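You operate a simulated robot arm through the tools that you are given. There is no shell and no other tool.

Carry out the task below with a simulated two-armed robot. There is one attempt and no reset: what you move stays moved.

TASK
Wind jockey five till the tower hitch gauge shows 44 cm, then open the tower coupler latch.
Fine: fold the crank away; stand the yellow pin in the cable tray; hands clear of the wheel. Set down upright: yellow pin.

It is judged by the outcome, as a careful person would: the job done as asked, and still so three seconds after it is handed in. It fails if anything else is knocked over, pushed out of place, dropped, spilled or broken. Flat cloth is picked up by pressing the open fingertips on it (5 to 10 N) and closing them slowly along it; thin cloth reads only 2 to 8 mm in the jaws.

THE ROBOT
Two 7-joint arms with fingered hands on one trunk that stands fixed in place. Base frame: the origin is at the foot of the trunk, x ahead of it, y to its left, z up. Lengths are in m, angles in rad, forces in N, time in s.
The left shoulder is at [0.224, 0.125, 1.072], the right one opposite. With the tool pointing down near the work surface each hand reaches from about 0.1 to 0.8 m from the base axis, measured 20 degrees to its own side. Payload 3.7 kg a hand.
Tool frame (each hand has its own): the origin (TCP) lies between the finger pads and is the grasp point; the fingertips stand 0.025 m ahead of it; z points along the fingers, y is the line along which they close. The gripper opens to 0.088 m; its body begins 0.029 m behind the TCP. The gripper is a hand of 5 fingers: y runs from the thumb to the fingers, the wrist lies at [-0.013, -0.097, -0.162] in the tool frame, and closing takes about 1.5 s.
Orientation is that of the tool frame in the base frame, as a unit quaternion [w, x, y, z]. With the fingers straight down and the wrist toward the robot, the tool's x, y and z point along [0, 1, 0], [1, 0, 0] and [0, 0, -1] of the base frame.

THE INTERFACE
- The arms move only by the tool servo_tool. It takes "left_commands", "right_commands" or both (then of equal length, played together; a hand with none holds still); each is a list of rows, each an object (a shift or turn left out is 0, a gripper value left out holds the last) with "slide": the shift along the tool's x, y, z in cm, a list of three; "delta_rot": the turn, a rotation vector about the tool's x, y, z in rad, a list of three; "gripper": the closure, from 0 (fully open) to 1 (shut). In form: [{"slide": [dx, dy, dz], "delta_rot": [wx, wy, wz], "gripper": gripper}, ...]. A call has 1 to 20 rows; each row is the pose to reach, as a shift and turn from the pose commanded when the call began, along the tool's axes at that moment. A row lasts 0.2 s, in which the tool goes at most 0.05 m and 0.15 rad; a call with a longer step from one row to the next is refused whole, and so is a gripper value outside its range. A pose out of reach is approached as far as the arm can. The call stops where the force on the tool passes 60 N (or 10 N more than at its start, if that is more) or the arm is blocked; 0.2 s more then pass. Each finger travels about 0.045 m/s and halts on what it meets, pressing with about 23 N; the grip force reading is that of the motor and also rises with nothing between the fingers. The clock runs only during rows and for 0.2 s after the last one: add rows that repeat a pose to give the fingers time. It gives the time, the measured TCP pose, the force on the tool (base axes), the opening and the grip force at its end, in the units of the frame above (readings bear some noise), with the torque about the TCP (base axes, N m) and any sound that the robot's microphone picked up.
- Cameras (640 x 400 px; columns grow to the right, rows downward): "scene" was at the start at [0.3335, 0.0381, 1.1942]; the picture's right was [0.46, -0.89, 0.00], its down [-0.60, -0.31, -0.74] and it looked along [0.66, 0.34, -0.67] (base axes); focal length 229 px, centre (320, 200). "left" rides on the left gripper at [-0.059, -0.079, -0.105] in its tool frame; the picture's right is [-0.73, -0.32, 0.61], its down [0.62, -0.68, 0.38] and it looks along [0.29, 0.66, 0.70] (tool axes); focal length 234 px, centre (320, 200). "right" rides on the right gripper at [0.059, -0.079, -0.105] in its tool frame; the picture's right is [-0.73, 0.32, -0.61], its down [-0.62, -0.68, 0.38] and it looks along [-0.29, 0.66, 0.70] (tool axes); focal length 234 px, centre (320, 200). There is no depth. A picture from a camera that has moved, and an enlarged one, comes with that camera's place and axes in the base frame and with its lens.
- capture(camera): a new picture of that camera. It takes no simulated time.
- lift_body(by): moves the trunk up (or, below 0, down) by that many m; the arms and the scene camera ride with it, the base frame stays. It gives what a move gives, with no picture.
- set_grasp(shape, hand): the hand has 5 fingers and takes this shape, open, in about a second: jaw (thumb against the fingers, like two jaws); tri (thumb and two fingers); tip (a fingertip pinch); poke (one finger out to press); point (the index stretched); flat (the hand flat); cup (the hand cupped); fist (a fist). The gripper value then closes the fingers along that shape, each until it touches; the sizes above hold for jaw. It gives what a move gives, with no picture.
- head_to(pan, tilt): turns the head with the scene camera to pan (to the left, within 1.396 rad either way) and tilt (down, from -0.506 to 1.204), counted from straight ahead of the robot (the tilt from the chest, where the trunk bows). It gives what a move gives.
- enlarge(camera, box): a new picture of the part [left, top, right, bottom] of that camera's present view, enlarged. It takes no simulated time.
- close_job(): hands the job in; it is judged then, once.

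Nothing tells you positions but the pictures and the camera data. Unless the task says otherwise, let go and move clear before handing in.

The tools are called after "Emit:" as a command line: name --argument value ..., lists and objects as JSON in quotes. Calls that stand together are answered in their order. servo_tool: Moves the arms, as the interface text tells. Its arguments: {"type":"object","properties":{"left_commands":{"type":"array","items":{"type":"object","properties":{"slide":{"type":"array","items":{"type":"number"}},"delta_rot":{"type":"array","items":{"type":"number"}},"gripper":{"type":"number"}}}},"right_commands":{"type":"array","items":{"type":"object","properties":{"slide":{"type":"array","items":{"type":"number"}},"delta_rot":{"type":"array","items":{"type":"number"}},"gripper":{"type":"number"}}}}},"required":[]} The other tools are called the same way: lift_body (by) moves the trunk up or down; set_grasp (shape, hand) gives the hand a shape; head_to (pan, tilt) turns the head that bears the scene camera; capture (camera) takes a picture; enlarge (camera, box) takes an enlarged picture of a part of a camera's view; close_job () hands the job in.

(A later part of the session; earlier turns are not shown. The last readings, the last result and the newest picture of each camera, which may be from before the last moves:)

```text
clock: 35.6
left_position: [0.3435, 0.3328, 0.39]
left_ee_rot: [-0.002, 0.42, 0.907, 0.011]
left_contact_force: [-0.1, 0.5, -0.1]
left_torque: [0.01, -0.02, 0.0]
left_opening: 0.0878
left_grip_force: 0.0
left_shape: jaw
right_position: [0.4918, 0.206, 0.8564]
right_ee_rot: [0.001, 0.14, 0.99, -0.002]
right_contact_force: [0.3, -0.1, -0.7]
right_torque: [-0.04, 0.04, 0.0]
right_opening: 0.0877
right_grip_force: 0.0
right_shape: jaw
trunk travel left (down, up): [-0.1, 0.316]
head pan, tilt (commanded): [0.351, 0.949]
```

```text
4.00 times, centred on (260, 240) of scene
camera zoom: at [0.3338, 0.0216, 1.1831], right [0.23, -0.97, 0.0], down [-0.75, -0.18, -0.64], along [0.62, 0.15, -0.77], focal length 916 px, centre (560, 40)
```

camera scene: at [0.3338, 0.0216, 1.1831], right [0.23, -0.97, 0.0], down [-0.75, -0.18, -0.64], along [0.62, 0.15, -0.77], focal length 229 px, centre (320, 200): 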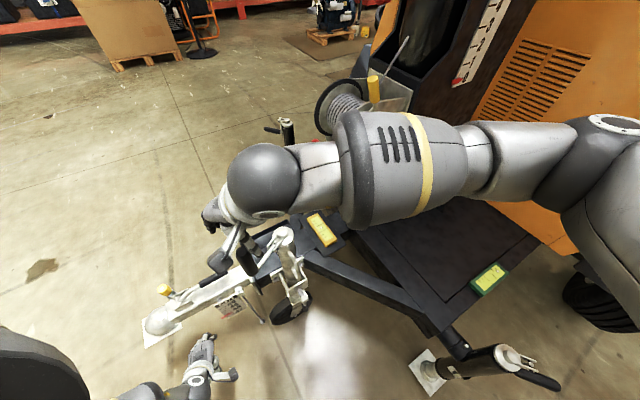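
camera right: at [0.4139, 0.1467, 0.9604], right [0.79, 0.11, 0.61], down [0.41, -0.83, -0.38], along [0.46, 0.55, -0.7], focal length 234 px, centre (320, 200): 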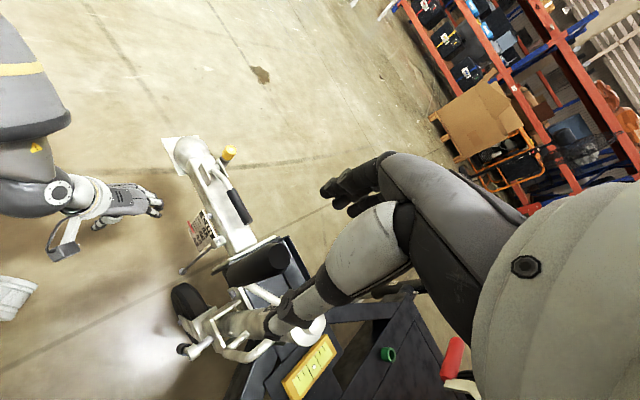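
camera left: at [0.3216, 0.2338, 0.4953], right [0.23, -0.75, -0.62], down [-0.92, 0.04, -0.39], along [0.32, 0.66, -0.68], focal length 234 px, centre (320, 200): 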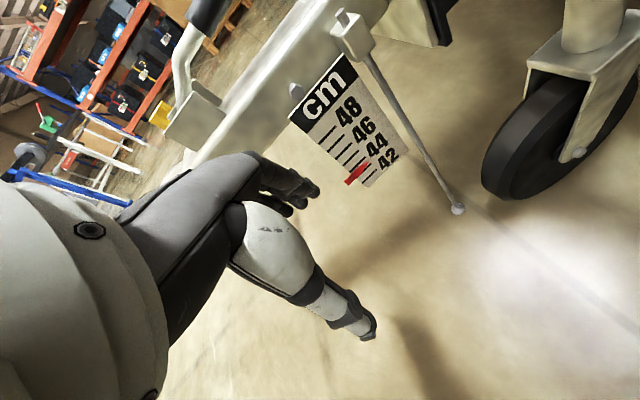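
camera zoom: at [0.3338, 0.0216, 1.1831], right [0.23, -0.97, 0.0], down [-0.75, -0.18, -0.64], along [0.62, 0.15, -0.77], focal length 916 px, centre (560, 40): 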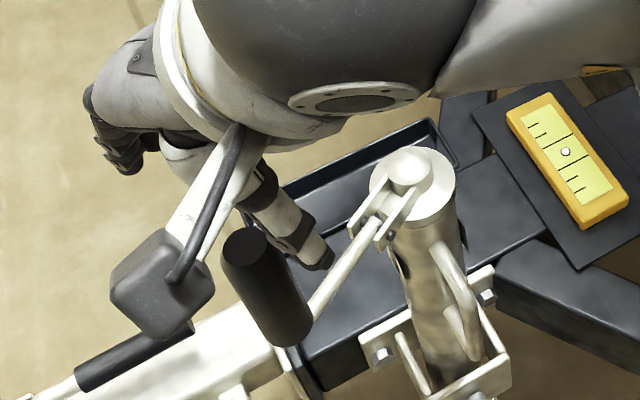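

The hand is centred over the grip within about 2 mm. I'll lower it and close.

Emit:
servo_tool --right_commands '[{"slide": [0, 0, 3]}, {"slide": [0, 0, 6]}, {"slide": [0.1, 0.1, 8.7]}, {"slide": [0.1, 0.1, 8.7], "gripper": 0.4}, {"slide": [0.1, 0.1, 8.7], "gripper": 0.6}, {"slide": [0.1, 0.1, 8.7], "gripper": 0.75}, {"slide": [0.1, 0.1, 8.7], "gripper": 0.85}, {"slide": [0.1, 0.1, 8.7], "gripper": 0.85}, {"slide": [0.1, 0.1, 8.7], "gripper": 0.85}, {"slide": [0.1, 0.1, 8.7], "gripper": 0.85}]'

Emit:
enlarge --camera "scene" --box '[200, 190, 320, 290]'

Emit:
enlarge --camera "left" --box '[320, 110, 400, 190]'

```text
clock: 37.8
left_position: [0.3424, 0.3325, 0.39]
left_ee_rot: [-0.003, 0.42, 0.907, 0.01]
left_contact_force: [0.3, -0.6, -0.1]
left_torque: [-0.03, 0.01, 0.03]
left_opening: 0.0879
left_grip_force: 0.1
left_shape: jaw
right_position: [0.4893, 0.2061, 0.7665]
right_ee_rot: [0.0, 0.14, 0.99, -0.002]
right_contact_force: [-2.5, -0.2, 1.3]
right_torque: [0.05, 0.04, 0.02]
right_opening: 0.0197
right_grip_force: 23.4
right_shape: jaw
trunk travel left (down, up): [-0.1, 0.316]
head pan, tilt (commanded): [0.351, 0.949]
```

```text
4.00 times, centred on (260, 240) of scene
camera zoom: at [0.3345, 0.0225, 1.1833], right [0.24, -0.97, 0.0], down [-0.74, -0.18, -0.64], along [0.63, 0.15, -0.77], focal length 916 px, centre (560, 40)
```

zoom: 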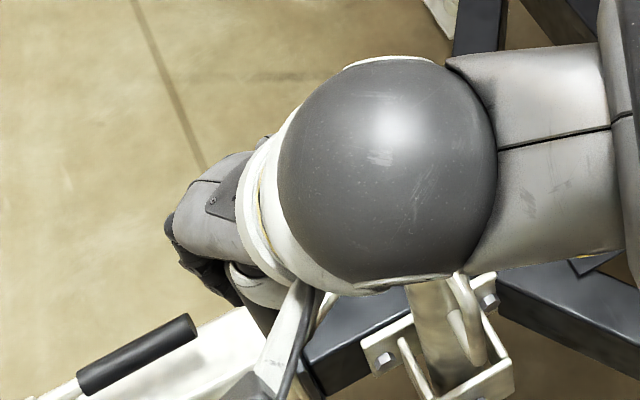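

```text
5.00 times, centred on (360, 150) of left
camera zoom: at [0.3206, 0.234, 0.4931], right [0.23, -0.75, -0.62], down [-0.92, 0.04, -0.39], along [0.32, 0.66, -0.68], focal length 1171 px, centre (120, 450)
```

zoom: 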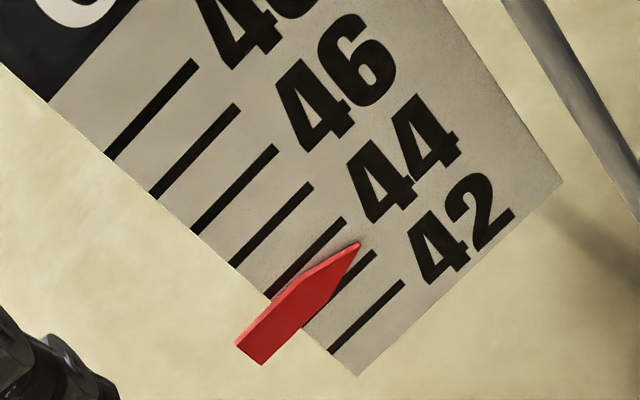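

The grip is held again. All measured points fit a circle of radius 11.35 cm about (0.600, 0.180), so I'll turn 60° clockwise with the wrist following.

Emit:
servo_tool --right_commands '[{"slide": [0, 1.48, 0], "delta_rot": [0, 0, 0.13]}, {"slide": [-0.24, 2.94, 0], "delta_rot": [0, 0, 0.26]}, {"slide": [-0.64, 4.36, 0], "delta_rot": [0, 0, 0.39]}, {"slide": [-1.22, 5.72, 0], "delta_rot": [0, 0, 0.52]}, {"slide": [-1.98, 6.99, 0], "delta_rot": [0, 0, 0.65]}, {"slide": [-2.89, 8.15, 0], "delta_rot": [0, 0, 0.78]}, {"slide": [-3.95, 9.19, 0], "delta_rot": [0, 0, 0.91]}, {"slide": [-5.13, 10.07, 0], "delta_rot": [0, 0, 1.04]}]'

Emit:
capture --camera "right"

Emit:
enlarge --camera "left" --box '[320, 110, 400, 190]'

Emit:
capture --camera "scene"

```text
clock: 39.6
left_position: [0.3416, 0.3332, 0.3896]
left_ee_rot: [-0.003, 0.42, 0.907, 0.01]
left_contact_force: [0.5, -0.3, 0.0]
left_torque: [0.0, 0.03, -0.01]
left_opening: 0.0881
left_grip_force: 0.0
left_shape: jaw
right_position: [0.5674, 0.29, 0.7682]
right_ee_rot: [0.0, 0.614, 0.79, -0.001]
right_contact_force: [-11.7, -0.2, -7.5]
right_torque: [-0.02, 0.27, -0.02]
right_opening: 0.019
right_grip_force: 22.6
right_shape: jaw
trunk travel left (down, up): [-0.1, 0.316]
head pan, tilt (commanded): [0.351, 0.949]
```

```text
taken
camera right: at [0.4769, 0.3285, 0.8715], right [0.49, -0.62, 0.61], down [-0.51, -0.77, -0.38], along [0.71, -0.12, -0.7], focal length 234 px, centre (320, 200)
```

right: 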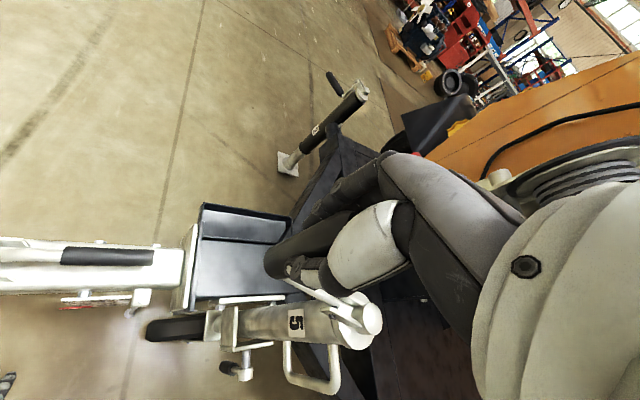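

```text
5.00 times, centred on (360, 150) of left
camera zoom: at [0.3202, 0.234, 0.4927], right [0.22, -0.75, -0.62], down [-0.92, 0.04, -0.38], along [0.32, 0.66, -0.68], focal length 1171 px, centre (120, 450)
```

zoom: 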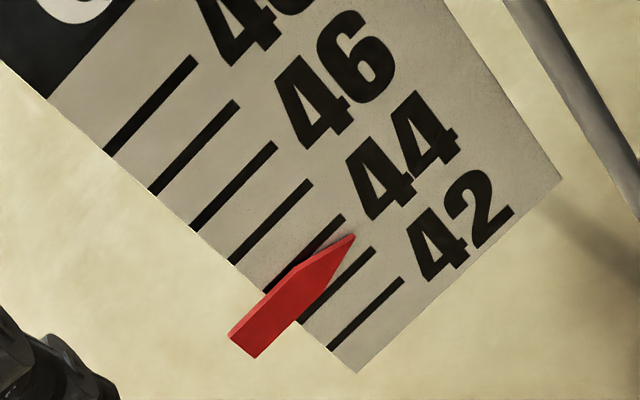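

```text
taken
camera scene: at [0.3344, 0.0231, 1.1836], right [0.24, -0.97, 0.0], down [-0.74, -0.19, -0.65], along [0.63, 0.15, -0.76], focal length 229 px, centre (320, 200)
```

scene: 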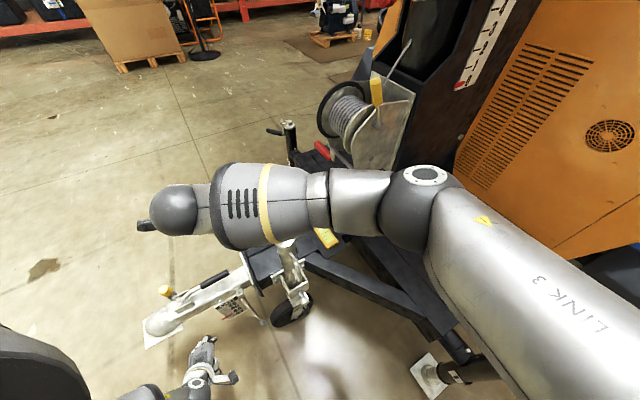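

The gauge rose by about 0.1 cm for 60°, so the lead is about 0.63 cm per turn clockwise, and roughly 0.6 turn more is wanted. I'll go on another 45° with the wrist following.

Emit:
servo_tool --right_commands '[{"slide": [-0.03, 1.48, 0], "delta_rot": [0, 0, 0.13]}, {"slide": [-0.25, 2.94, 0], "delta_rot": [0, 0, 0.26]}, {"slide": [-0.66, 4.36, -0.05], "delta_rot": [0, 0, 0.39]}, {"slide": [-1.26, 5.72, -0.05], "delta_rot": [0, 0, 0.52]}, {"slide": [-2.02, 6.99, -0.1], "delta_rot": [0, 0, 0.65]}, {"slide": [-2.94, 8.15, -0.1], "delta_rot": [0, 0, 0.78]}]'

Emit:
capture --camera "right"

Emit:
enlarge --camera "left" --box '[320, 110, 400, 190]'

Emit:
enlarge --camera "scene" --box '[140, 150, 340, 290]'

```text
clock: 41.0
left_position: [0.3407, 0.3328, 0.3899]
left_ee_rot: [-0.005, 0.421, 0.907, 0.01]
left_contact_force: [-0.3, 0.1, 0.4]
left_torque: [-0.03, 0.0, 0.01]
left_opening: 0.088
left_grip_force: 0.0
left_shape: jaw
right_position: [0.6316, 0.2222, 0.7526]
right_ee_rot: [0.002, 0.859, 0.512, -0.001]
right_contact_force: [-0.2, -0.2, 0.2]
right_torque: [0.01, 0.01, 0.03]
right_opening: 0.0141
right_grip_force: 23.3
right_shape: jaw
right hand out of reach, approached as far as the arm can: row 2, 3, 4, 5, 6
trunk travel left (down, up): [-0.1, 0.316]
head pan, tilt (commanded): [0.351, 0.949]
```

```text
taken
camera right: at [0.5906, 0.3128, 0.8551], right [-0.06, -0.79, 0.61], down [-0.9, -0.23, -0.38], along [0.44, -0.57, -0.69], focal length 234 px, centre (320, 200)
```

right: 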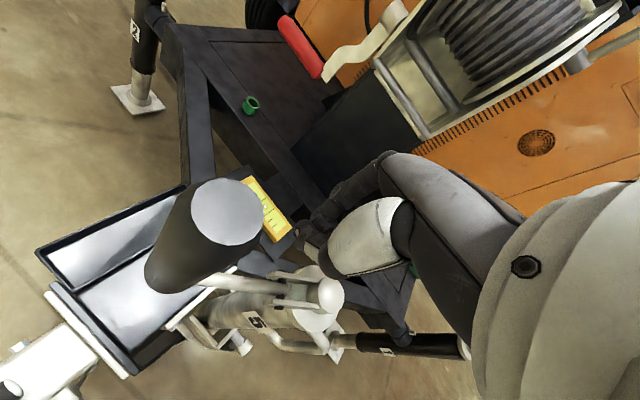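

```text
5.00 times, centred on (360, 150) of left
camera zoom: at [0.3198, 0.234, 0.4924], right [0.22, -0.75, -0.62], down [-0.92, 0.04, -0.38], along [0.31, 0.66, -0.68], focal length 1171 px, centre (120, 450)
```

zoom: 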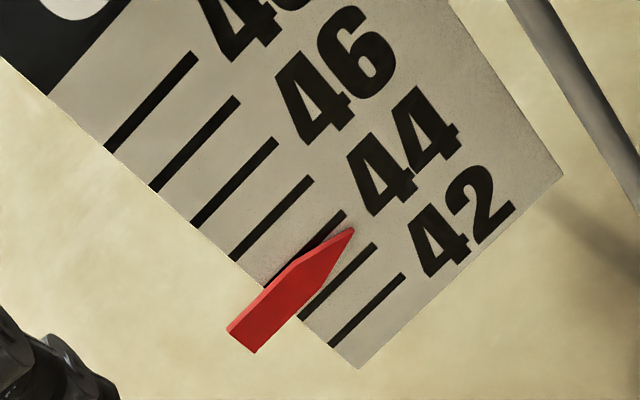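

```text
2.86 times, centred on (240, 220) of scene
camera zoom: at [0.3356, 0.0223, 1.1834], right [0.25, -0.97, 0.0], down [-0.74, -0.19, -0.65], along [0.63, 0.16, -0.76], focal length 655 px, centre (549, 143)
```

zoom: 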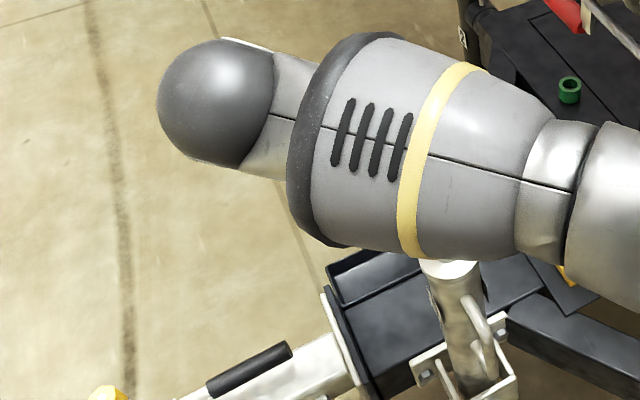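

The hand went out of reach on that stretch and slipped off the grip without harm; the gauge is near 43.6–43.7. I'll raise the hand clear, turn the wrist back, and find the grip again.

Emit:
servo_tool --right_commands '[{"slide": [0, 0, -3.5]}, {"slide": [0, 0, -7]}, {"slide": [0, 0, -10]}, {"slide": [0, 0, -11], "delta_rot": [0, 0, -0.15], "gripper": 0.6}, {"slide": [0, 0, -11], "delta_rot": [0, 0, -0.3], "gripper": 0.3}, {"slide": [0, 0, -11], "delta_rot": [0, 0, -0.45], "gripper": 0.0}, {"slide": [0, 0, -11], "delta_rot": [0, 0, -0.6], "gripper": 0.0}, {"slide": [0, 0, -11], "delta_rot": [0, 0, -0.75], "gripper": 0.0}, {"slide": [0, 0, -11], "delta_rot": [0, 0, -0.9], "gripper": 0.0}, {"slide": [0, 0, -11], "delta_rot": [0, 0, -1.05], "gripper": 0.0}, {"slide": [0, 0, -11], "delta_rot": [0, 0, -1.2], "gripper": 0.0}, {"slide": [0, 0, -11], "delta_rot": [0, 0, -1.35], "gripper": 0.0}, {"slide": [0, 0, -11], "delta_rot": [0, 0, -1.5], "gripper": 0.0}]'

Emit:
capture --camera "right"

Emit:
capture --camera "scene"

```text
clock: 43.8
left_position: [0.3408, 0.3327, 0.3891]
left_ee_rot: [-0.004, 0.421, 0.907, 0.01]
left_contact_force: [0.0, 0.2, 0.2]
left_torque: [-0.03, 0.01, -0.01]
left_opening: 0.0878
left_grip_force: 0.0
left_shape: jaw
right_position: [0.6289, 0.226, 0.8634]
right_ee_rot: [0.0, 0.294, 0.956, -0.002]
right_contact_force: [0.3, 0.0, -0.1]
right_torque: [-0.02, 0.01, 0.04]
right_opening: 0.0875
right_grip_force: 0.0
right_shape: jaw
trunk travel left (down, up): [-0.1, 0.316]
head pan, tilt (commanded): [0.351, 0.949]
```

```text
taken
camera right: at [0.5377, 0.1938, 0.9669], right [0.78, -0.14, 0.61], down [0.13, -0.92, -0.38], along [0.61, 0.38, -0.7], focal length 234 px, centre (320, 200)
```

right: 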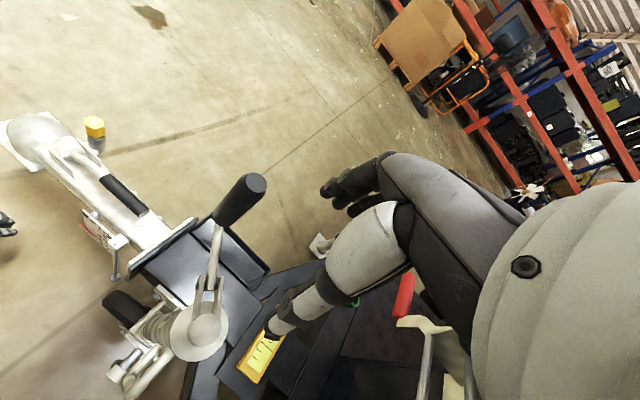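

```text
taken
camera scene: at [0.335, 0.024, 1.1842], right [0.25, -0.97, 0.0], down [-0.73, -0.19, -0.65], along [0.63, 0.16, -0.76], focal length 229 px, centre (320, 200)
```

scene: 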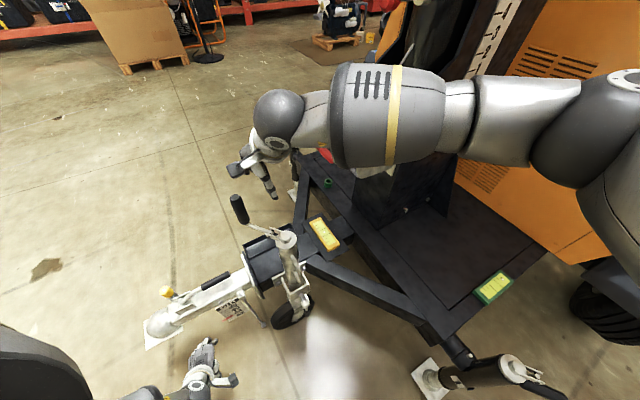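

The crank grip is visible in both views, toward the tray side. I'll zoom in on it.

Emit:
enlarge --camera "right" --box '[150, 160, 310, 370]'

Emit:
enlarge --camera "scene" --box '[210, 180, 330, 280]'

Emit:
enlarge --camera "left" --box '[330, 120, 390, 180]'

```text
1.90 times, centred on (230, 265) of right
camera zoom: at [0.5377, 0.1938, 0.9669], right [0.78, -0.14, 0.61], down [0.13, -0.92, -0.38], along [0.61, 0.38, -0.7], focal length 446 px, centre (491, 76)
```

zoom: 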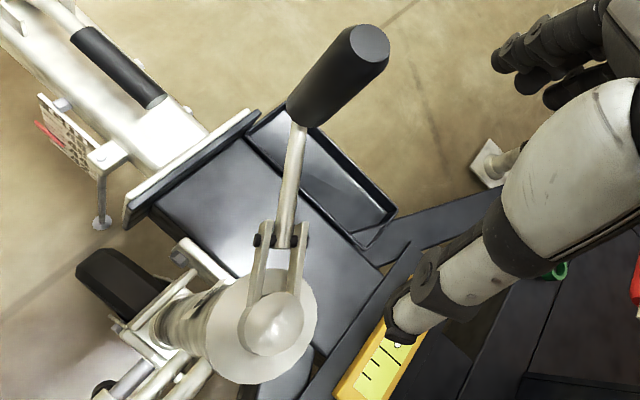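

```text
4.00 times, centred on (270, 230) of scene
camera zoom: at [0.335, 0.024, 1.1842], right [0.25, -0.97, 0.0], down [-0.73, -0.19, -0.65], along [0.63, 0.16, -0.76], focal length 916 px, centre (520, 80)
```

zoom: 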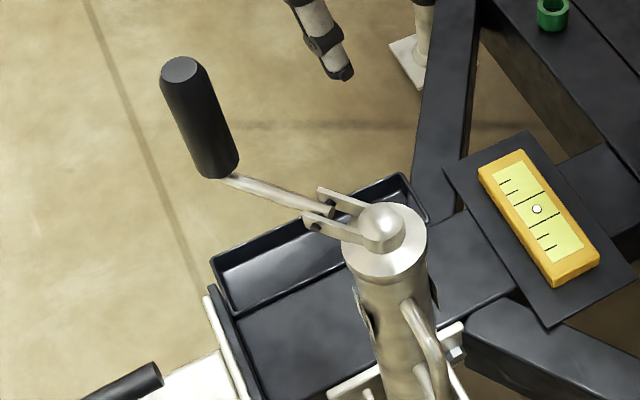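

```text
6.67 times, centred on (360, 150) of left
camera zoom: at [0.3195, 0.234, 0.4922], right [0.22, -0.75, -0.62], down [-0.92, 0.04, -0.38], along [0.31, 0.66, -0.68], focal length 1561 px, centre (53, 533)
```

zoom: 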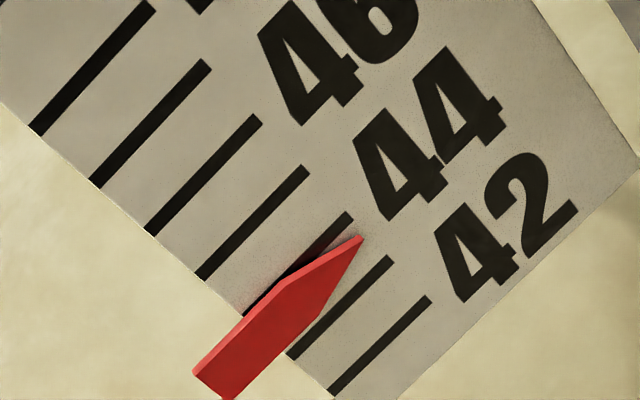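

The grip is at about (0.612, 0.289), i.e. 84° round from +x, and the gauge truly reads about 43.65. The remaining stretch suits the left arm better, so I'll retire the right arm first and calibrate the scene camera's view of the gauge.

Emit:
enlarge --camera "scene" --box '[205, 285, 255, 325]'

Emit:
servo_tool --right_commands '[{"slide": [-2.5, -2.5, -2]}, {"slide": [-5, -5, -3]}, {"slide": [-7, -8, -4]}, {"slide": [-9, -11.5, -5]}, {"slide": [-10, -15.5, -6]}, {"slide": [-10, -19.5, -7]}, {"slide": [-10, -23.5, -8]}, {"slide": [-10, -27.5, -9]}, {"slide": [-10, -31, -9]}, {"slide": [-10, -31, -9]}]'

Emit:
capture --camera "scene"

```text
10.00 times, centred on (230, 305) of scene
camera zoom: at [0.335, 0.024, 1.1842], right [0.25, -0.97, 0.0], down [-0.73, -0.19, -0.65], along [0.63, 0.16, -0.76], focal length 2291 px, centre (1220, -850)
```

zoom: 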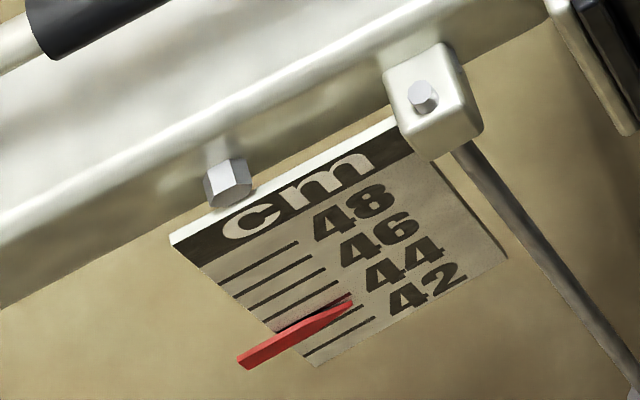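

```text
clock: 46.0
left_position: [0.3417, 0.3323, 0.389]
left_ee_rot: [-0.004, 0.42, 0.907, 0.01]
left_contact_force: [-0.7, -0.5, 0.7]
left_torque: [-0.01, 0.01, 0.01]
left_opening: 0.0878
left_grip_force: 0.0
left_shape: jaw
right_position: [0.5366, -0.087, 0.9573]
right_ee_rot: [0.0, 0.296, 0.955, -0.002]
right_contact_force: [-0.3, -0.1, -0.6]
right_torque: [0.01, -0.01, 0.0]
right_opening: 0.0876
right_grip_force: 0.1
right_shape: jaw
trunk travel left (down, up): [-0.1, 0.316]
head pan, tilt (commanded): [0.351, 0.949]
```

```text
taken
camera scene: at [0.335, 0.024, 1.1843], right [0.25, -0.97, 0.0], down [-0.73, -0.19, -0.65], along [0.63, 0.16, -0.76], focal length 229 px, centre (320, 200)
```

scene: 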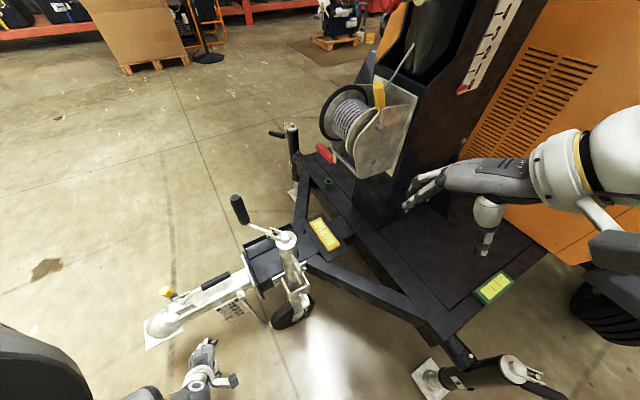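

The scene view agrees (about 43.55–43.6), so the pointer's offset matters little. Now I'll raise the left hand out and bring it up toward the crank.

Emit:
servo_tool --left_commands '[{"slide": [-0.3, 1.0, -3.5]}, {"slide": [-0.5, 2.1, -7]}, {"slide": [-0.8, 3.1, -10.5]}, {"slide": [-1.1, 4.1, -14]}, {"slide": [-1.3, 5.2, -17.5]}, {"slide": [-1.6, 6.2, -21]}, {"slide": [-1.3, 6.8, -25]}, {"slide": [-1.0, 7.4, -29]}, {"slide": [-0.7, 8.0, -33]}, {"slide": [-0.4, 8.6, -37]}, {"slide": [-0.1, 9.2, -41]}, {"slide": [0.1, 9.8, -45]}, {"slide": [0.2, 10.3, -49]}, {"slide": [0.2, 10.3, -49]}]'

Emit:
capture --camera "left"

```text
clock: 49.0
left_position: [0.4671, 0.4446, 0.8738]
left_ee_rot: [-0.001, 0.422, 0.907, -0.001]
left_contact_force: [-0.4, -0.9, -0.2]
left_torque: [0.02, 0.0, 0.01]
left_opening: 0.0878
left_grip_force: 0.1
left_shape: jaw
left hand out of reach, approached as far as the arm can: row 9, 10, 11, 12, 13, 14
right_position: [0.5371, -0.0896, 0.9559]
right_ee_rot: [0.0, 0.296, 0.955, 0.0]
right_contact_force: [0.2, 0.3, -0.2]
right_torque: [0.0, -0.02, 0.04]
right_opening: 0.0877
right_grip_force: 0.1
right_shape: jaw
trunk travel left (down, up): [-0.1, 0.316]
head pan, tilt (commanded): [0.351, 0.949]
```

```text
taken
camera left: at [0.446, 0.3483, 0.9798], right [0.22, -0.76, -0.61], down [-0.92, 0.04, -0.38], along [0.32, 0.64, -0.7], focal length 234 px, centre (320, 200)
```

left: 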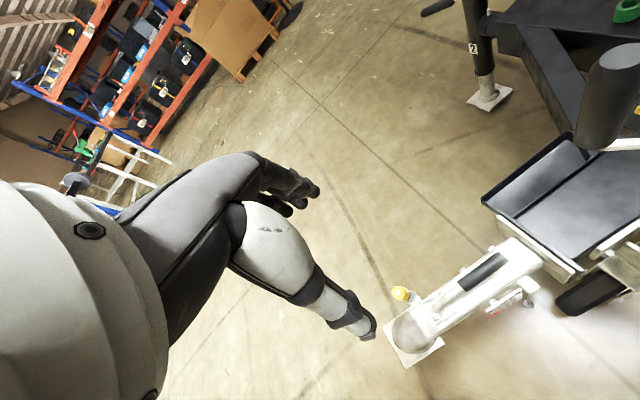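

The left hand is up at (0.467, 0.445, 0.874). I'll bring it above the crank grip.

Emit:
servo_tool --left_commands '[{"slide": [-3.6, 0.2, -0.1], "delta_rot": [0, 0, 0.05]}, {"slide": [-7.1, 0.4, -0.2], "delta_rot": [0, 0, 0.1]}, {"slide": [-10.6, 0.6, -0.3], "delta_rot": [0, 0, 0.15]}, {"slide": [-14.2, 0.8, -0.4], "delta_rot": [0, 0, 0.2]}, {"slide": [-17.8, 1.0, -0.5], "delta_rot": [0, 0, 0.25]}, {"slide": [-21.2, 1.1, -0.6], "delta_rot": [0, 0, 0.26]}, {"slide": [-21.2, 1.1, -0.6], "delta_rot": [0, 0, 0.26]}]'

Emit:
capture --camera "left"

Emit:
enlarge --camera "scene" --box '[180, 150, 340, 280]'

```text
clock: 50.6
left_position: [0.6135, 0.2922, 0.8783]
left_ee_rot: [-0.001, 0.536, 0.844, 0.001]
left_contact_force: [0.4, 0.9, 0.5]
left_torque: [-0.02, 0.02, 0.0]
left_opening: 0.0878
left_grip_force: 0.1
left_shape: jaw
right_position: [0.5366, -0.0889, 0.9562]
right_ee_rot: [0.0, 0.295, 0.956, 0.0]
right_contact_force: [0.2, 0.4, 0.0]
right_torque: [-0.03, -0.01, 0.0]
right_opening: 0.0877
right_grip_force: 0.1
right_shape: jaw
trunk travel left (down, up): [-0.1, 0.316]
head pan, tilt (commanded): [0.351, 0.949]
```

```text
taken
camera left: at [0.5688, 0.2044, 0.9829], right [0.02, -0.79, -0.61], down [-0.88, 0.27, -0.38], along [0.47, 0.54, -0.7], focal length 234 px, centre (320, 200)
```

left: 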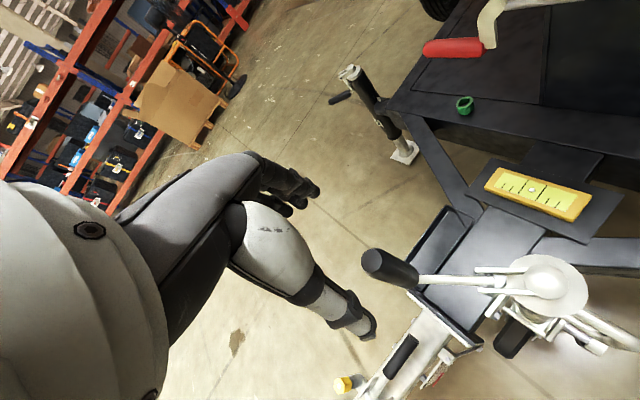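

```text
3.08 times, centred on (260, 215) of scene
camera zoom: at [0.3108, 0.0485, 1.1756], right [0.69, -0.72, 0.0], down [-0.6, -0.57, -0.56], along [0.4, 0.39, -0.83], focal length 705 px, centre (505, 154)
```

zoom: 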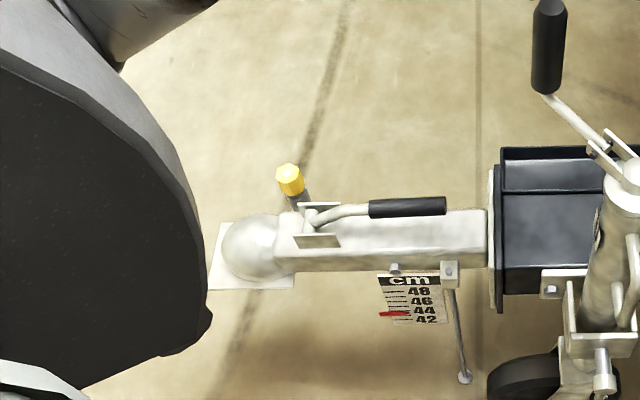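

The left hand is over the grip within about 5 mm. I'll lower it around the grip and close.

Emit:
servo_tool --left_commands '[{"slide": [-0.1, 0, 3.6]}, {"slide": [-0.2, 0, 7.2]}, {"slide": [-0.3, 0, 10.6]}, {"slide": [-0.3, 0, 10.6], "gripper": 0.4}, {"slide": [-0.3, 0, 10.6], "gripper": 0.6}, {"slide": [-0.3, 0, 10.6], "gripper": 0.75}, {"slide": [-0.3, 0, 10.6], "gripper": 0.85}, {"slide": [-0.3, 0, 10.6], "gripper": 0.85}, {"slide": [-0.3, 0, 10.6], "gripper": 0.85}, {"slide": [-0.3, 0, 10.6], "gripper": 0.85}]'

Emit:
capture --camera "left"

```text
clock: 52.8
left_position: [0.615, 0.2897, 0.7687]
left_ee_rot: [0.0, 0.535, 0.845, -0.001]
left_contact_force: [-1.4, -1.0, -2.6]
left_torque: [-0.02, -0.02, 0.0]
left_opening: 0.0195
left_grip_force: 22.8
left_shape: jaw
right_position: [0.5368, -0.09, 0.9561]
right_ee_rot: [0.0, 0.296, 0.955, 0.0]
right_contact_force: [-0.1, -0.1, 0.6]
right_torque: [0.02, -0.03, -0.01]
right_opening: 0.0876
right_grip_force: 0.1
right_shape: jaw
trunk travel left (down, up): [-0.1, 0.316]
head pan, tilt (commanded): [0.351, 0.949]
```

```text
taken
camera left: at [0.5703, 0.2019, 0.8743], right [0.02, -0.79, -0.61], down [-0.88, 0.27, -0.38], along [0.47, 0.54, -0.7], focal length 234 px, centre (320, 200)
```

left: 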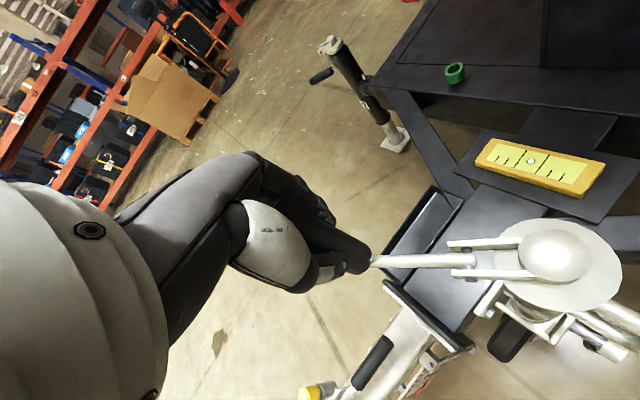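

The left hand holds the grip. I'll turn clockwise about 30° first with the wrist following, to check reach.

Emit:
servo_tool --left_commands '[{"slide": [-0.87, 1.17, 0], "delta_rot": [0, 0, 0.13]}, {"slide": [-1.88, 2.21, 0], "delta_rot": [0, 0, 0.26]}, {"slide": [-3.02, 3.12, 0], "delta_rot": [0, 0, 0.39]}, {"slide": [-4.26, 3.87, 0], "delta_rot": [0, 0, 0.52]}]'

Emit:
capture --camera "left"

Emit:
capture --camera "scene"

```text
clock: 53.8
left_position: [0.6677, 0.2679, 0.7703]
left_ee_rot: [0.0, 0.735, 0.678, 0.0]
left_contact_force: [-0.5, 0.3, -0.7]
left_torque: [0.0, 0.01, -0.03]
left_opening: 0.0149
left_grip_force: 23.0
left_shape: jaw
right_position: [0.536, -0.0897, 0.9565]
right_ee_rot: [0.0, 0.296, 0.955, 0.0]
right_contact_force: [-0.1, -0.2, 0.6]
right_torque: [0.0, 0.01, 0.0]
right_opening: 0.0876
right_grip_force: 0.0
right_shape: jaw
trunk travel left (down, up): [-0.1, 0.316]
head pan, tilt (commanded): [0.351, 0.949]
```

```text
taken
camera left: at [0.587, 0.2151, 0.8747], right [-0.38, -0.7, -0.61], down [-0.63, 0.68, -0.38], along [0.68, 0.24, -0.7], focal length 234 px, centre (320, 200)
```

left: 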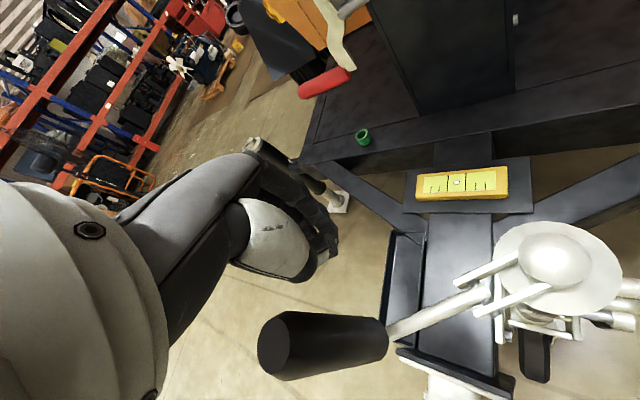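

```text
taken
camera scene: at [0.3121, 0.0503, 1.1778], right [0.69, -0.72, 0.0], down [-0.58, -0.56, -0.59], along [0.42, 0.41, -0.81], focal length 229 px, centre (320, 200)
```

scene: 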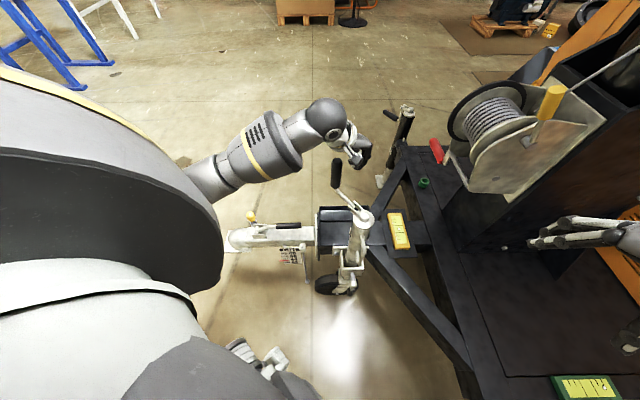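

The hand slipped off again because the fingers were not lined up with the push direction; the crank barely moved. I'll lift, go back over the grip with the closing direction along the crank's path, and regrasp.

Emit:
servo_tool --left_commands '[{"slide": [0, 0, -3]}, {"slide": [0, 0, -6]}, {"slide": [0, 0, -9]}, {"slide": [0.5, -1.8, -9], "delta_rot": [0, 0, 0.03], "gripper": 0.4}, {"slide": [1.0, -3.5, -9], "delta_rot": [0, 0, 0.06], "gripper": 0.0}, {"slide": [1.6, -5.1, -9], "delta_rot": [0, 0, 0.06], "gripper": 0.0}, {"slide": [1.6, -5.1, -9], "delta_rot": [0, 0, 0.06], "gripper": 0.0}, {"slide": [1.6, -5.1, -9], "delta_rot": [0, 0, 0.06], "gripper": 0.0}]'

Emit:
capture --camera "left"

Emit:
enlarge --camera "scene" --box '[280, 120, 440, 250]'

```text
clock: 55.6
left_position: [0.6207, 0.2903, 0.8592]
left_ee_rot: [0.0, 0.755, 0.656, 0.0]
left_contact_force: [0.0, -0.1, 0.1]
left_torque: [0.02, -0.03, 0.03]
left_opening: 0.0877
left_grip_force: 0.1
left_shape: jaw
right_position: [0.5363, -0.0887, 0.9558]
right_ee_rot: [0.0, 0.295, 0.955, 0.0]
right_contact_force: [0.0, -0.3, 0.0]
right_torque: [0.02, -0.01, -0.01]
right_opening: 0.0876
right_grip_force: 0.0
right_shape: jaw
trunk travel left (down, up): [-0.1, 0.316]
head pan, tilt (commanded): [0.351, 0.949]
```

```text
taken
camera left: at [0.5352, 0.2413, 0.9635], right [-0.42, -0.67, -0.61], down [-0.59, 0.71, -0.38], along [0.69, 0.2, -0.7], focal length 234 px, centre (320, 200)
```

left: 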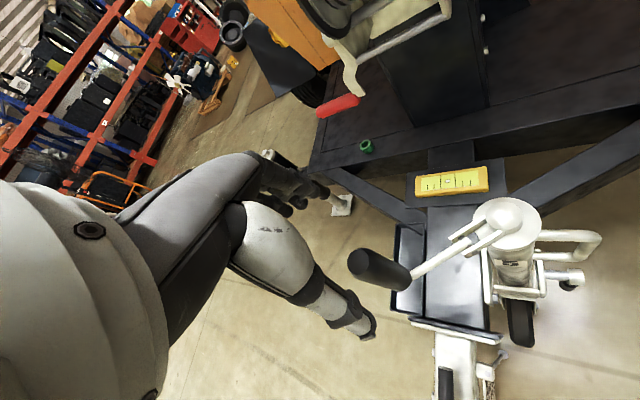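

```text
3.08 times, centred on (360, 185) of scene
camera zoom: at [0.3161, 0.0535, 1.1848], right [0.69, -0.72, 0.0], down [-0.54, -0.52, -0.66], along [0.48, 0.46, -0.75], focal length 705 px, centre (197, 246)
```

zoom: 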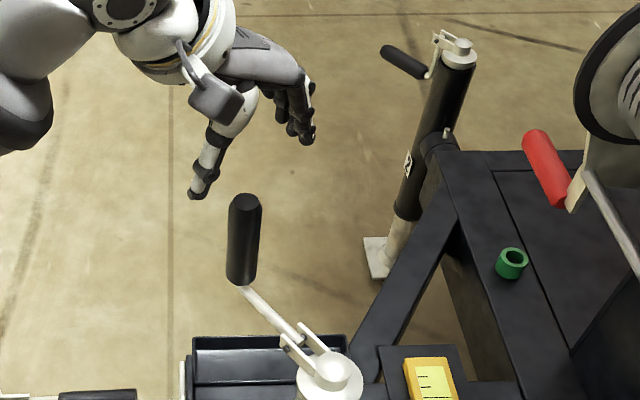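

The hand is well placed above the grip and lined up along its path. I'll lower and grasp.

Emit:
servo_tool --left_commands '[{"slide": [0, -0.1, 3]}, {"slide": [-0.1, -0.2, 6]}, {"slide": [-0.1, -0.3, 8.9]}, {"slide": [-0.1, -0.3, 8.9], "gripper": 0.4}, {"slide": [-0.1, -0.3, 8.9], "gripper": 0.6}, {"slide": [-0.1, -0.3, 8.9], "gripper": 0.75}, {"slide": [-0.1, -0.3, 8.9], "gripper": 0.9}, {"slide": [-0.1, -0.3, 8.9], "gripper": 0.9}, {"slide": [-0.1, -0.3, 8.9], "gripper": 0.9}, {"slide": [-0.1, -0.3, 8.9], "gripper": 0.9}]'

Emit:
capture --camera "left"

```text
clock: 57.8
left_position: [0.6166, 0.2889, 0.7689]
left_ee_rot: [-0.001, 0.755, 0.656, -0.001]
left_contact_force: [1.4, -1.5, -1.0]
left_torque: [-0.07, -0.04, 0.0]
left_opening: 0.0174
left_grip_force: 23.2
left_shape: jaw
right_position: [0.5367, -0.0894, 0.9568]
right_ee_rot: [0.0, 0.296, 0.955, -0.001]
right_contact_force: [-0.5, 0.8, 0.3]
right_torque: [0.03, -0.02, -0.01]
right_opening: 0.0876
right_grip_force: 0.0
right_shape: jaw
trunk travel left (down, up): [-0.1, 0.316]
head pan, tilt (commanded): [0.351, 0.949]
```

```text
taken
camera left: at [0.5313, 0.2407, 0.8746], right [-0.42, -0.67, -0.61], down [-0.59, 0.71, -0.38], along [0.69, 0.2, -0.7], focal length 234 px, centre (320, 200)
```

left: 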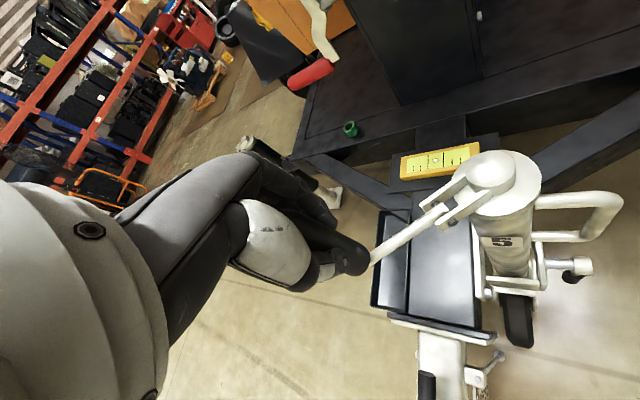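

Gripped and aligned. I'll turn slowly clockwise by about 22° and check that it holds.

Emit:
servo_tool --left_commands '[{"slide": [-0.02, 0.73, 0], "delta_rot": [0, 0, 0.065]}, {"slide": [-0.09, 1.45, 0], "delta_rot": [0, 0, 0.13]}, {"slide": [-0.21, 2.17, 0], "delta_rot": [0, 0, 0.195]}, {"slide": [-0.38, 2.88, 0], "delta_rot": [0, 0, 0.26]}, {"slide": [-0.59, 3.58, 0], "delta_rot": [0, 0, 0.325]}, {"slide": [-0.84, 4.26, 0], "delta_rot": [0, 0, 0.39]}]'

Emit:
capture --camera "left"

```text
clock: 59.2
left_position: [0.6594, 0.2717, 0.772]
left_ee_rot: [0.001, 0.868, 0.497, 0.002]
left_contact_force: [2.9, -3.8, 5.7]
left_torque: [0.17, 0.26, 0.07]
left_opening: 0.013
left_grip_force: 23.1
left_shape: jaw
right_position: [0.5377, -0.0901, 0.9568]
right_ee_rot: [0.001, 0.296, 0.955, 0.0]
right_contact_force: [0.1, 0.5, -0.2]
right_torque: [-0.01, -0.03, 0.02]
right_opening: 0.0878
right_grip_force: 0.1
right_shape: jaw
trunk travel left (down, up): [-0.1, 0.316]
head pan, tilt (commanded): [0.351, 0.949]
```

```text
taken
camera left: at [0.5627, 0.2614, 0.8765], right [-0.64, -0.46, -0.61], down [-0.27, 0.88, -0.38], along [0.72, -0.08, -0.69], focal length 234 px, centre (320, 200)
```

left: 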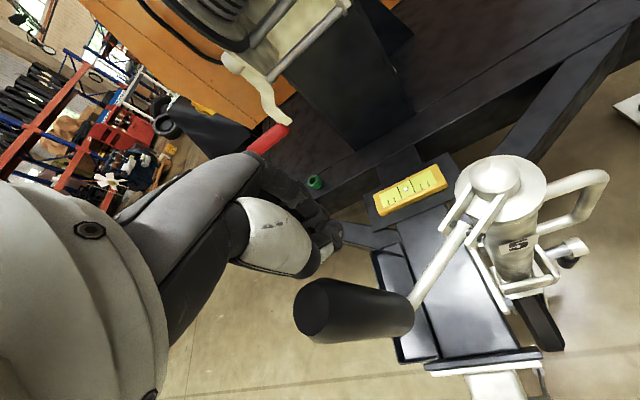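

The round grip squeezes out sideways between thumb and fingers when pulled, so gripping is unreliable here. Pushing with the flat backs of the closed fingers worked before; I'll lift the closed left hand over and come down behind the grip.

Emit:
servo_tool --left_commands '[{"slide": [0, 0, -3], "gripper": 1.0}, {"slide": [0, 0, -6]}, {"slide": [0, 0, -9]}, {"slide": [-0.9, -2.9, -9], "delta_rot": [0, 0, -0.1]}, {"slide": [-1.8, -5.7, -9], "delta_rot": [0, 0, -0.2]}, {"slide": [-2.8, -8.5, -9], "delta_rot": [0, 0, -0.3]}, {"slide": [-3.7, -11.3, -9], "delta_rot": [0, 0, -0.35]}, {"slide": [-3.7, -11.3, -9], "delta_rot": [0, 0, -0.35]}]'

Emit:
capture --camera "left"

Emit:
enlarge --camera "scene" --box '[260, 100, 440, 250]'

```text
clock: 61.0
left_position: [0.5404, 0.3017, 0.8609]
left_ee_rot: [-0.001, 0.768, 0.64, -0.001]
left_contact_force: [0.1, -0.8, 0.6]
left_torque: [-0.01, -0.02, -0.02]
left_opening: 0.0133
left_grip_force: 23.7
left_shape: jaw
right_position: [0.5366, -0.0888, 0.9565]
right_ee_rot: [0.0, 0.296, 0.955, 0.0]
right_contact_force: [-0.1, -0.3, 0.3]
right_torque: [0.0, -0.01, -0.03]
right_opening: 0.0876
right_grip_force: 0.1
right_shape: jaw
trunk travel left (down, up): [-0.1, 0.316]
head pan, tilt (commanded): [0.351, 0.949]
```

```text
taken
camera left: at [0.4542, 0.2563, 0.9658], right [-0.45, -0.66, -0.61], down [-0.56, 0.74, -0.38], along [0.7, 0.17, -0.7], focal length 234 px, centre (320, 200)
```

left: 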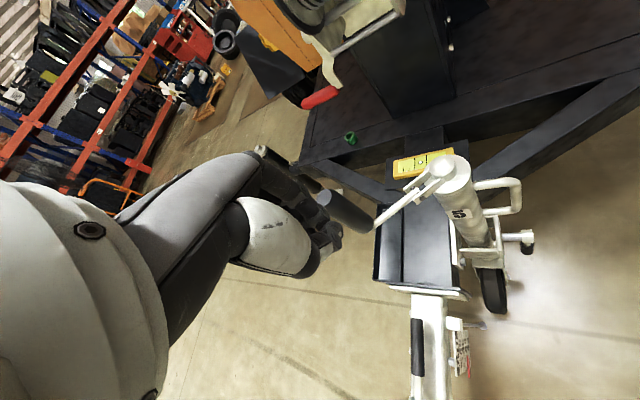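

```text
2.67 times, centred on (350, 175) of scene
camera zoom: at [0.3334, 0.0388, 1.1937], right [0.47, -0.88, 0.0], down [-0.59, -0.32, -0.74], along [0.65, 0.35, -0.67], focal length 611 px, centre (240, 267)
```

zoom: 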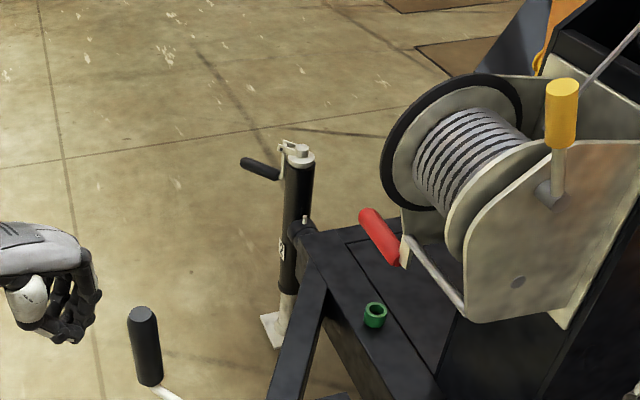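

The closed left hand is behind the grip with its finger backs facing it. I'll lower and push clockwise about 30°.

Emit:
servo_tool --left_commands '[{"slide": [0, 0, 3]}, {"slide": [0, 0, 6]}, {"slide": [0, 0, 9]}, {"slide": [0.1, 1.7, 9]}, {"slide": [0.12, 3.39, 9]}, {"slide": [0.62, 4.91, 9], "delta_rot": [0, 0, 0.13]}, {"slide": [0.91, 6.44, 9], "delta_rot": [0, 0, 0.26]}, {"slide": [1.0, 8.02, 9], "delta_rot": [0, 0, 0.39]}, {"slide": [0.9, 9.59, 9], "delta_rot": [0, 0, 0.52]}]'

Emit:
capture --camera "left"

Emit:
capture --camera "scene"

```text
clock: 63.0
left_position: [0.6379, 0.2916, 0.772]
left_ee_rot: [0.0, 0.907, 0.422, 0.001]
left_contact_force: [-7.2, 8.9, -3.2]
left_torque: [-0.03, 0.01, 0.16]
left_opening: 0.0114
left_grip_force: 23.1
left_shape: jaw
right_position: [0.536, -0.0879, 0.9577]
right_ee_rot: [0.0, 0.295, 0.955, 0.0]
right_contact_force: [0.3, -0.2, 0.5]
right_torque: [0.02, 0.02, 0.0]
right_opening: 0.0878
right_grip_force: 0.1
right_shape: jaw
trunk travel left (down, up): [-0.1, 0.316]
head pan, tilt (commanded): [0.351, 0.949]
```

```text
taken
camera left: at [0.5408, 0.2969, 0.8764], right [-0.71, -0.35, -0.61], down [-0.12, 0.92, -0.38], along [0.69, -0.2, -0.7], focal length 234 px, centre (320, 200)
```

left: 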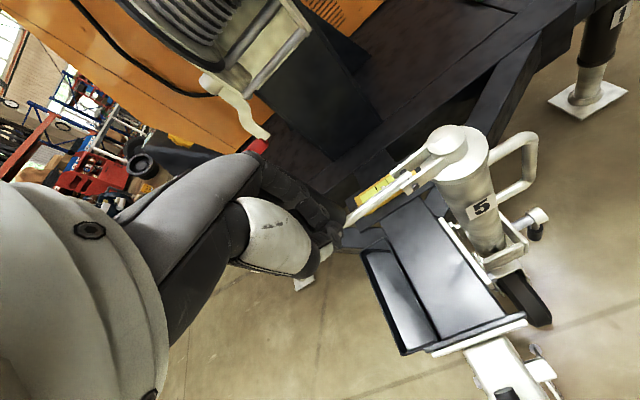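

```text
taken
camera scene: at [0.3164, 0.0551, 1.1868], right [0.69, -0.72, 0.0], down [-0.53, -0.51, -0.68], along [0.49, 0.46, -0.74], focal length 229 px, centre (320, 200)
```

scene: 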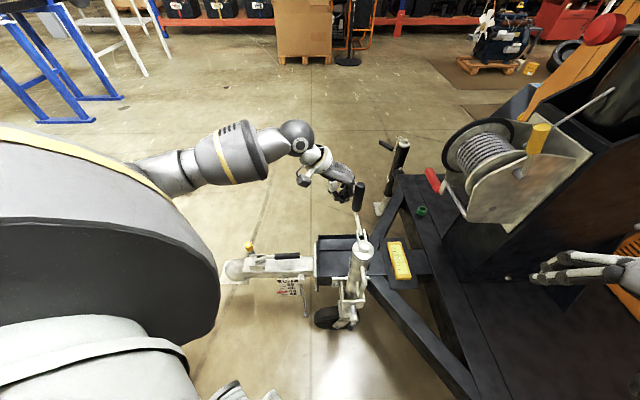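

It works: the grip is moving ahead of the fingers with about 11 N. I'll check the crank angle and gauge in the scene view.

Emit:
enlarge --camera "scene" --box '[290, 140, 430, 260]'

Emit:
enlarge --camera "scene" --box '[268, 272, 312, 304]'

```text
3.33 times, centred on (360, 200) of scene
camera zoom: at [0.3164, 0.0551, 1.1868], right [0.69, -0.72, 0.0], down [-0.53, -0.51, -0.68], along [0.49, 0.46, -0.74], focal length 764 px, centre (187, 200)
```

zoom: 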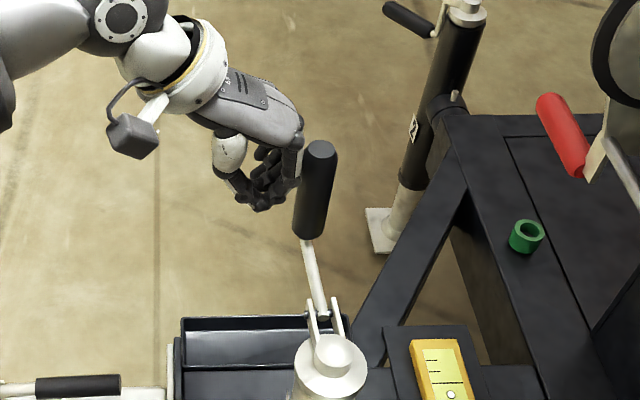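

```text
12.50 times, centred on (290, 288) of scene
camera zoom: at [0.3164, 0.0551, 1.1868], right [0.69, -0.72, 0.0], down [-0.53, -0.51, -0.68], along [0.49, 0.46, -0.74], focal length 2864 px, centre (695, -900)
```

zoom: 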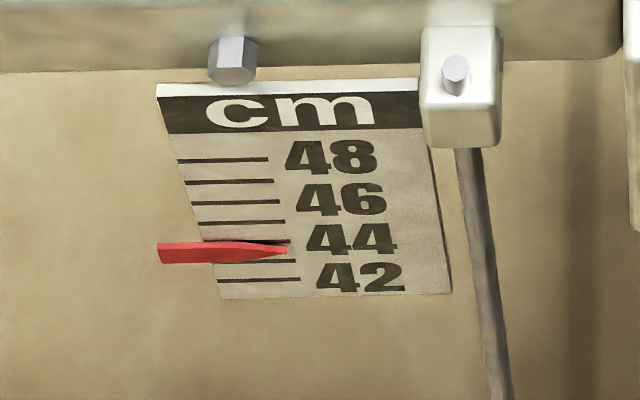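

The hand pushes squarely, about 4.7 cm behind the grip, with the crank near 49°. I'll push on another 30°.

Emit:
servo_tool --left_commands '[{"slide": [0.51, 1.54, 0], "delta_rot": [0, 0, 0.13]}, {"slide": [0.81, 3.09, 0], "delta_rot": [0, 0, 0.26]}, {"slide": [0.89, 4.68, 0], "delta_rot": [0, 0, 0.39]}, {"slide": [0.77, 6.24, 0], "delta_rot": [0, 0, 0.52]}]'

Emit:
capture --camera "scene"

Emit:
enlarge --camera "scene" --box '[290, 140, 450, 260]'

```text
clock: 64.0
left_position: [0.6912, 0.2548, 0.7717]
left_ee_rot: [0.0, 0.985, 0.173, 0.001]
left_contact_force: [-2.0, 10.9, -0.6]
left_torque: [-0.1, -0.02, 0.16]
left_opening: 0.0112
left_grip_force: 22.7
left_shape: jaw
right_position: [0.5354, -0.0877, 0.957]
right_ee_rot: [-0.001, 0.296, 0.955, 0.0]
right_contact_force: [0.7, 0.3, 0.8]
right_torque: [0.02, -0.01, -0.01]
right_opening: 0.0877
right_grip_force: 0.2
right_shape: jaw
trunk travel left (down, up): [-0.1, 0.316]
head pan, tilt (commanded): [0.351, 0.949]
```

```text
taken
camera scene: at [0.3104, 0.0491, 1.1745], right [0.69, -0.72, 0.0], down [-0.6, -0.58, -0.55], along [0.4, 0.38, -0.84], focal length 229 px, centre (320, 200)
```

scene: 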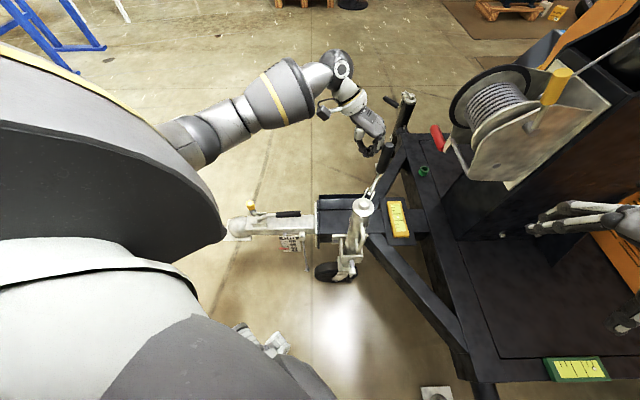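

```text
3.33 times, centred on (370, 200) of scene
camera zoom: at [0.3104, 0.0491, 1.1745], right [0.69, -0.72, 0.0], down [-0.6, -0.58, -0.55], along [0.4, 0.38, -0.84], focal length 764 px, centre (153, 200)
```

zoom: 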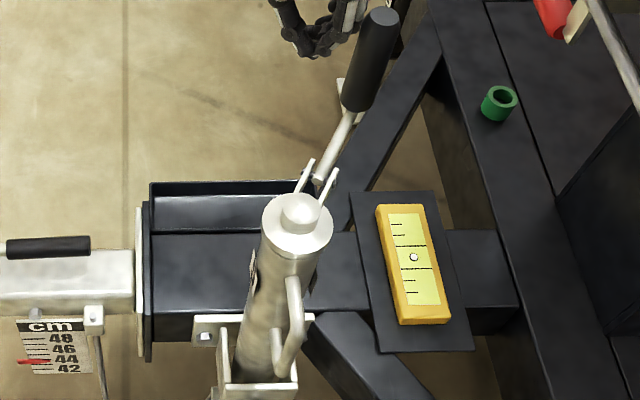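

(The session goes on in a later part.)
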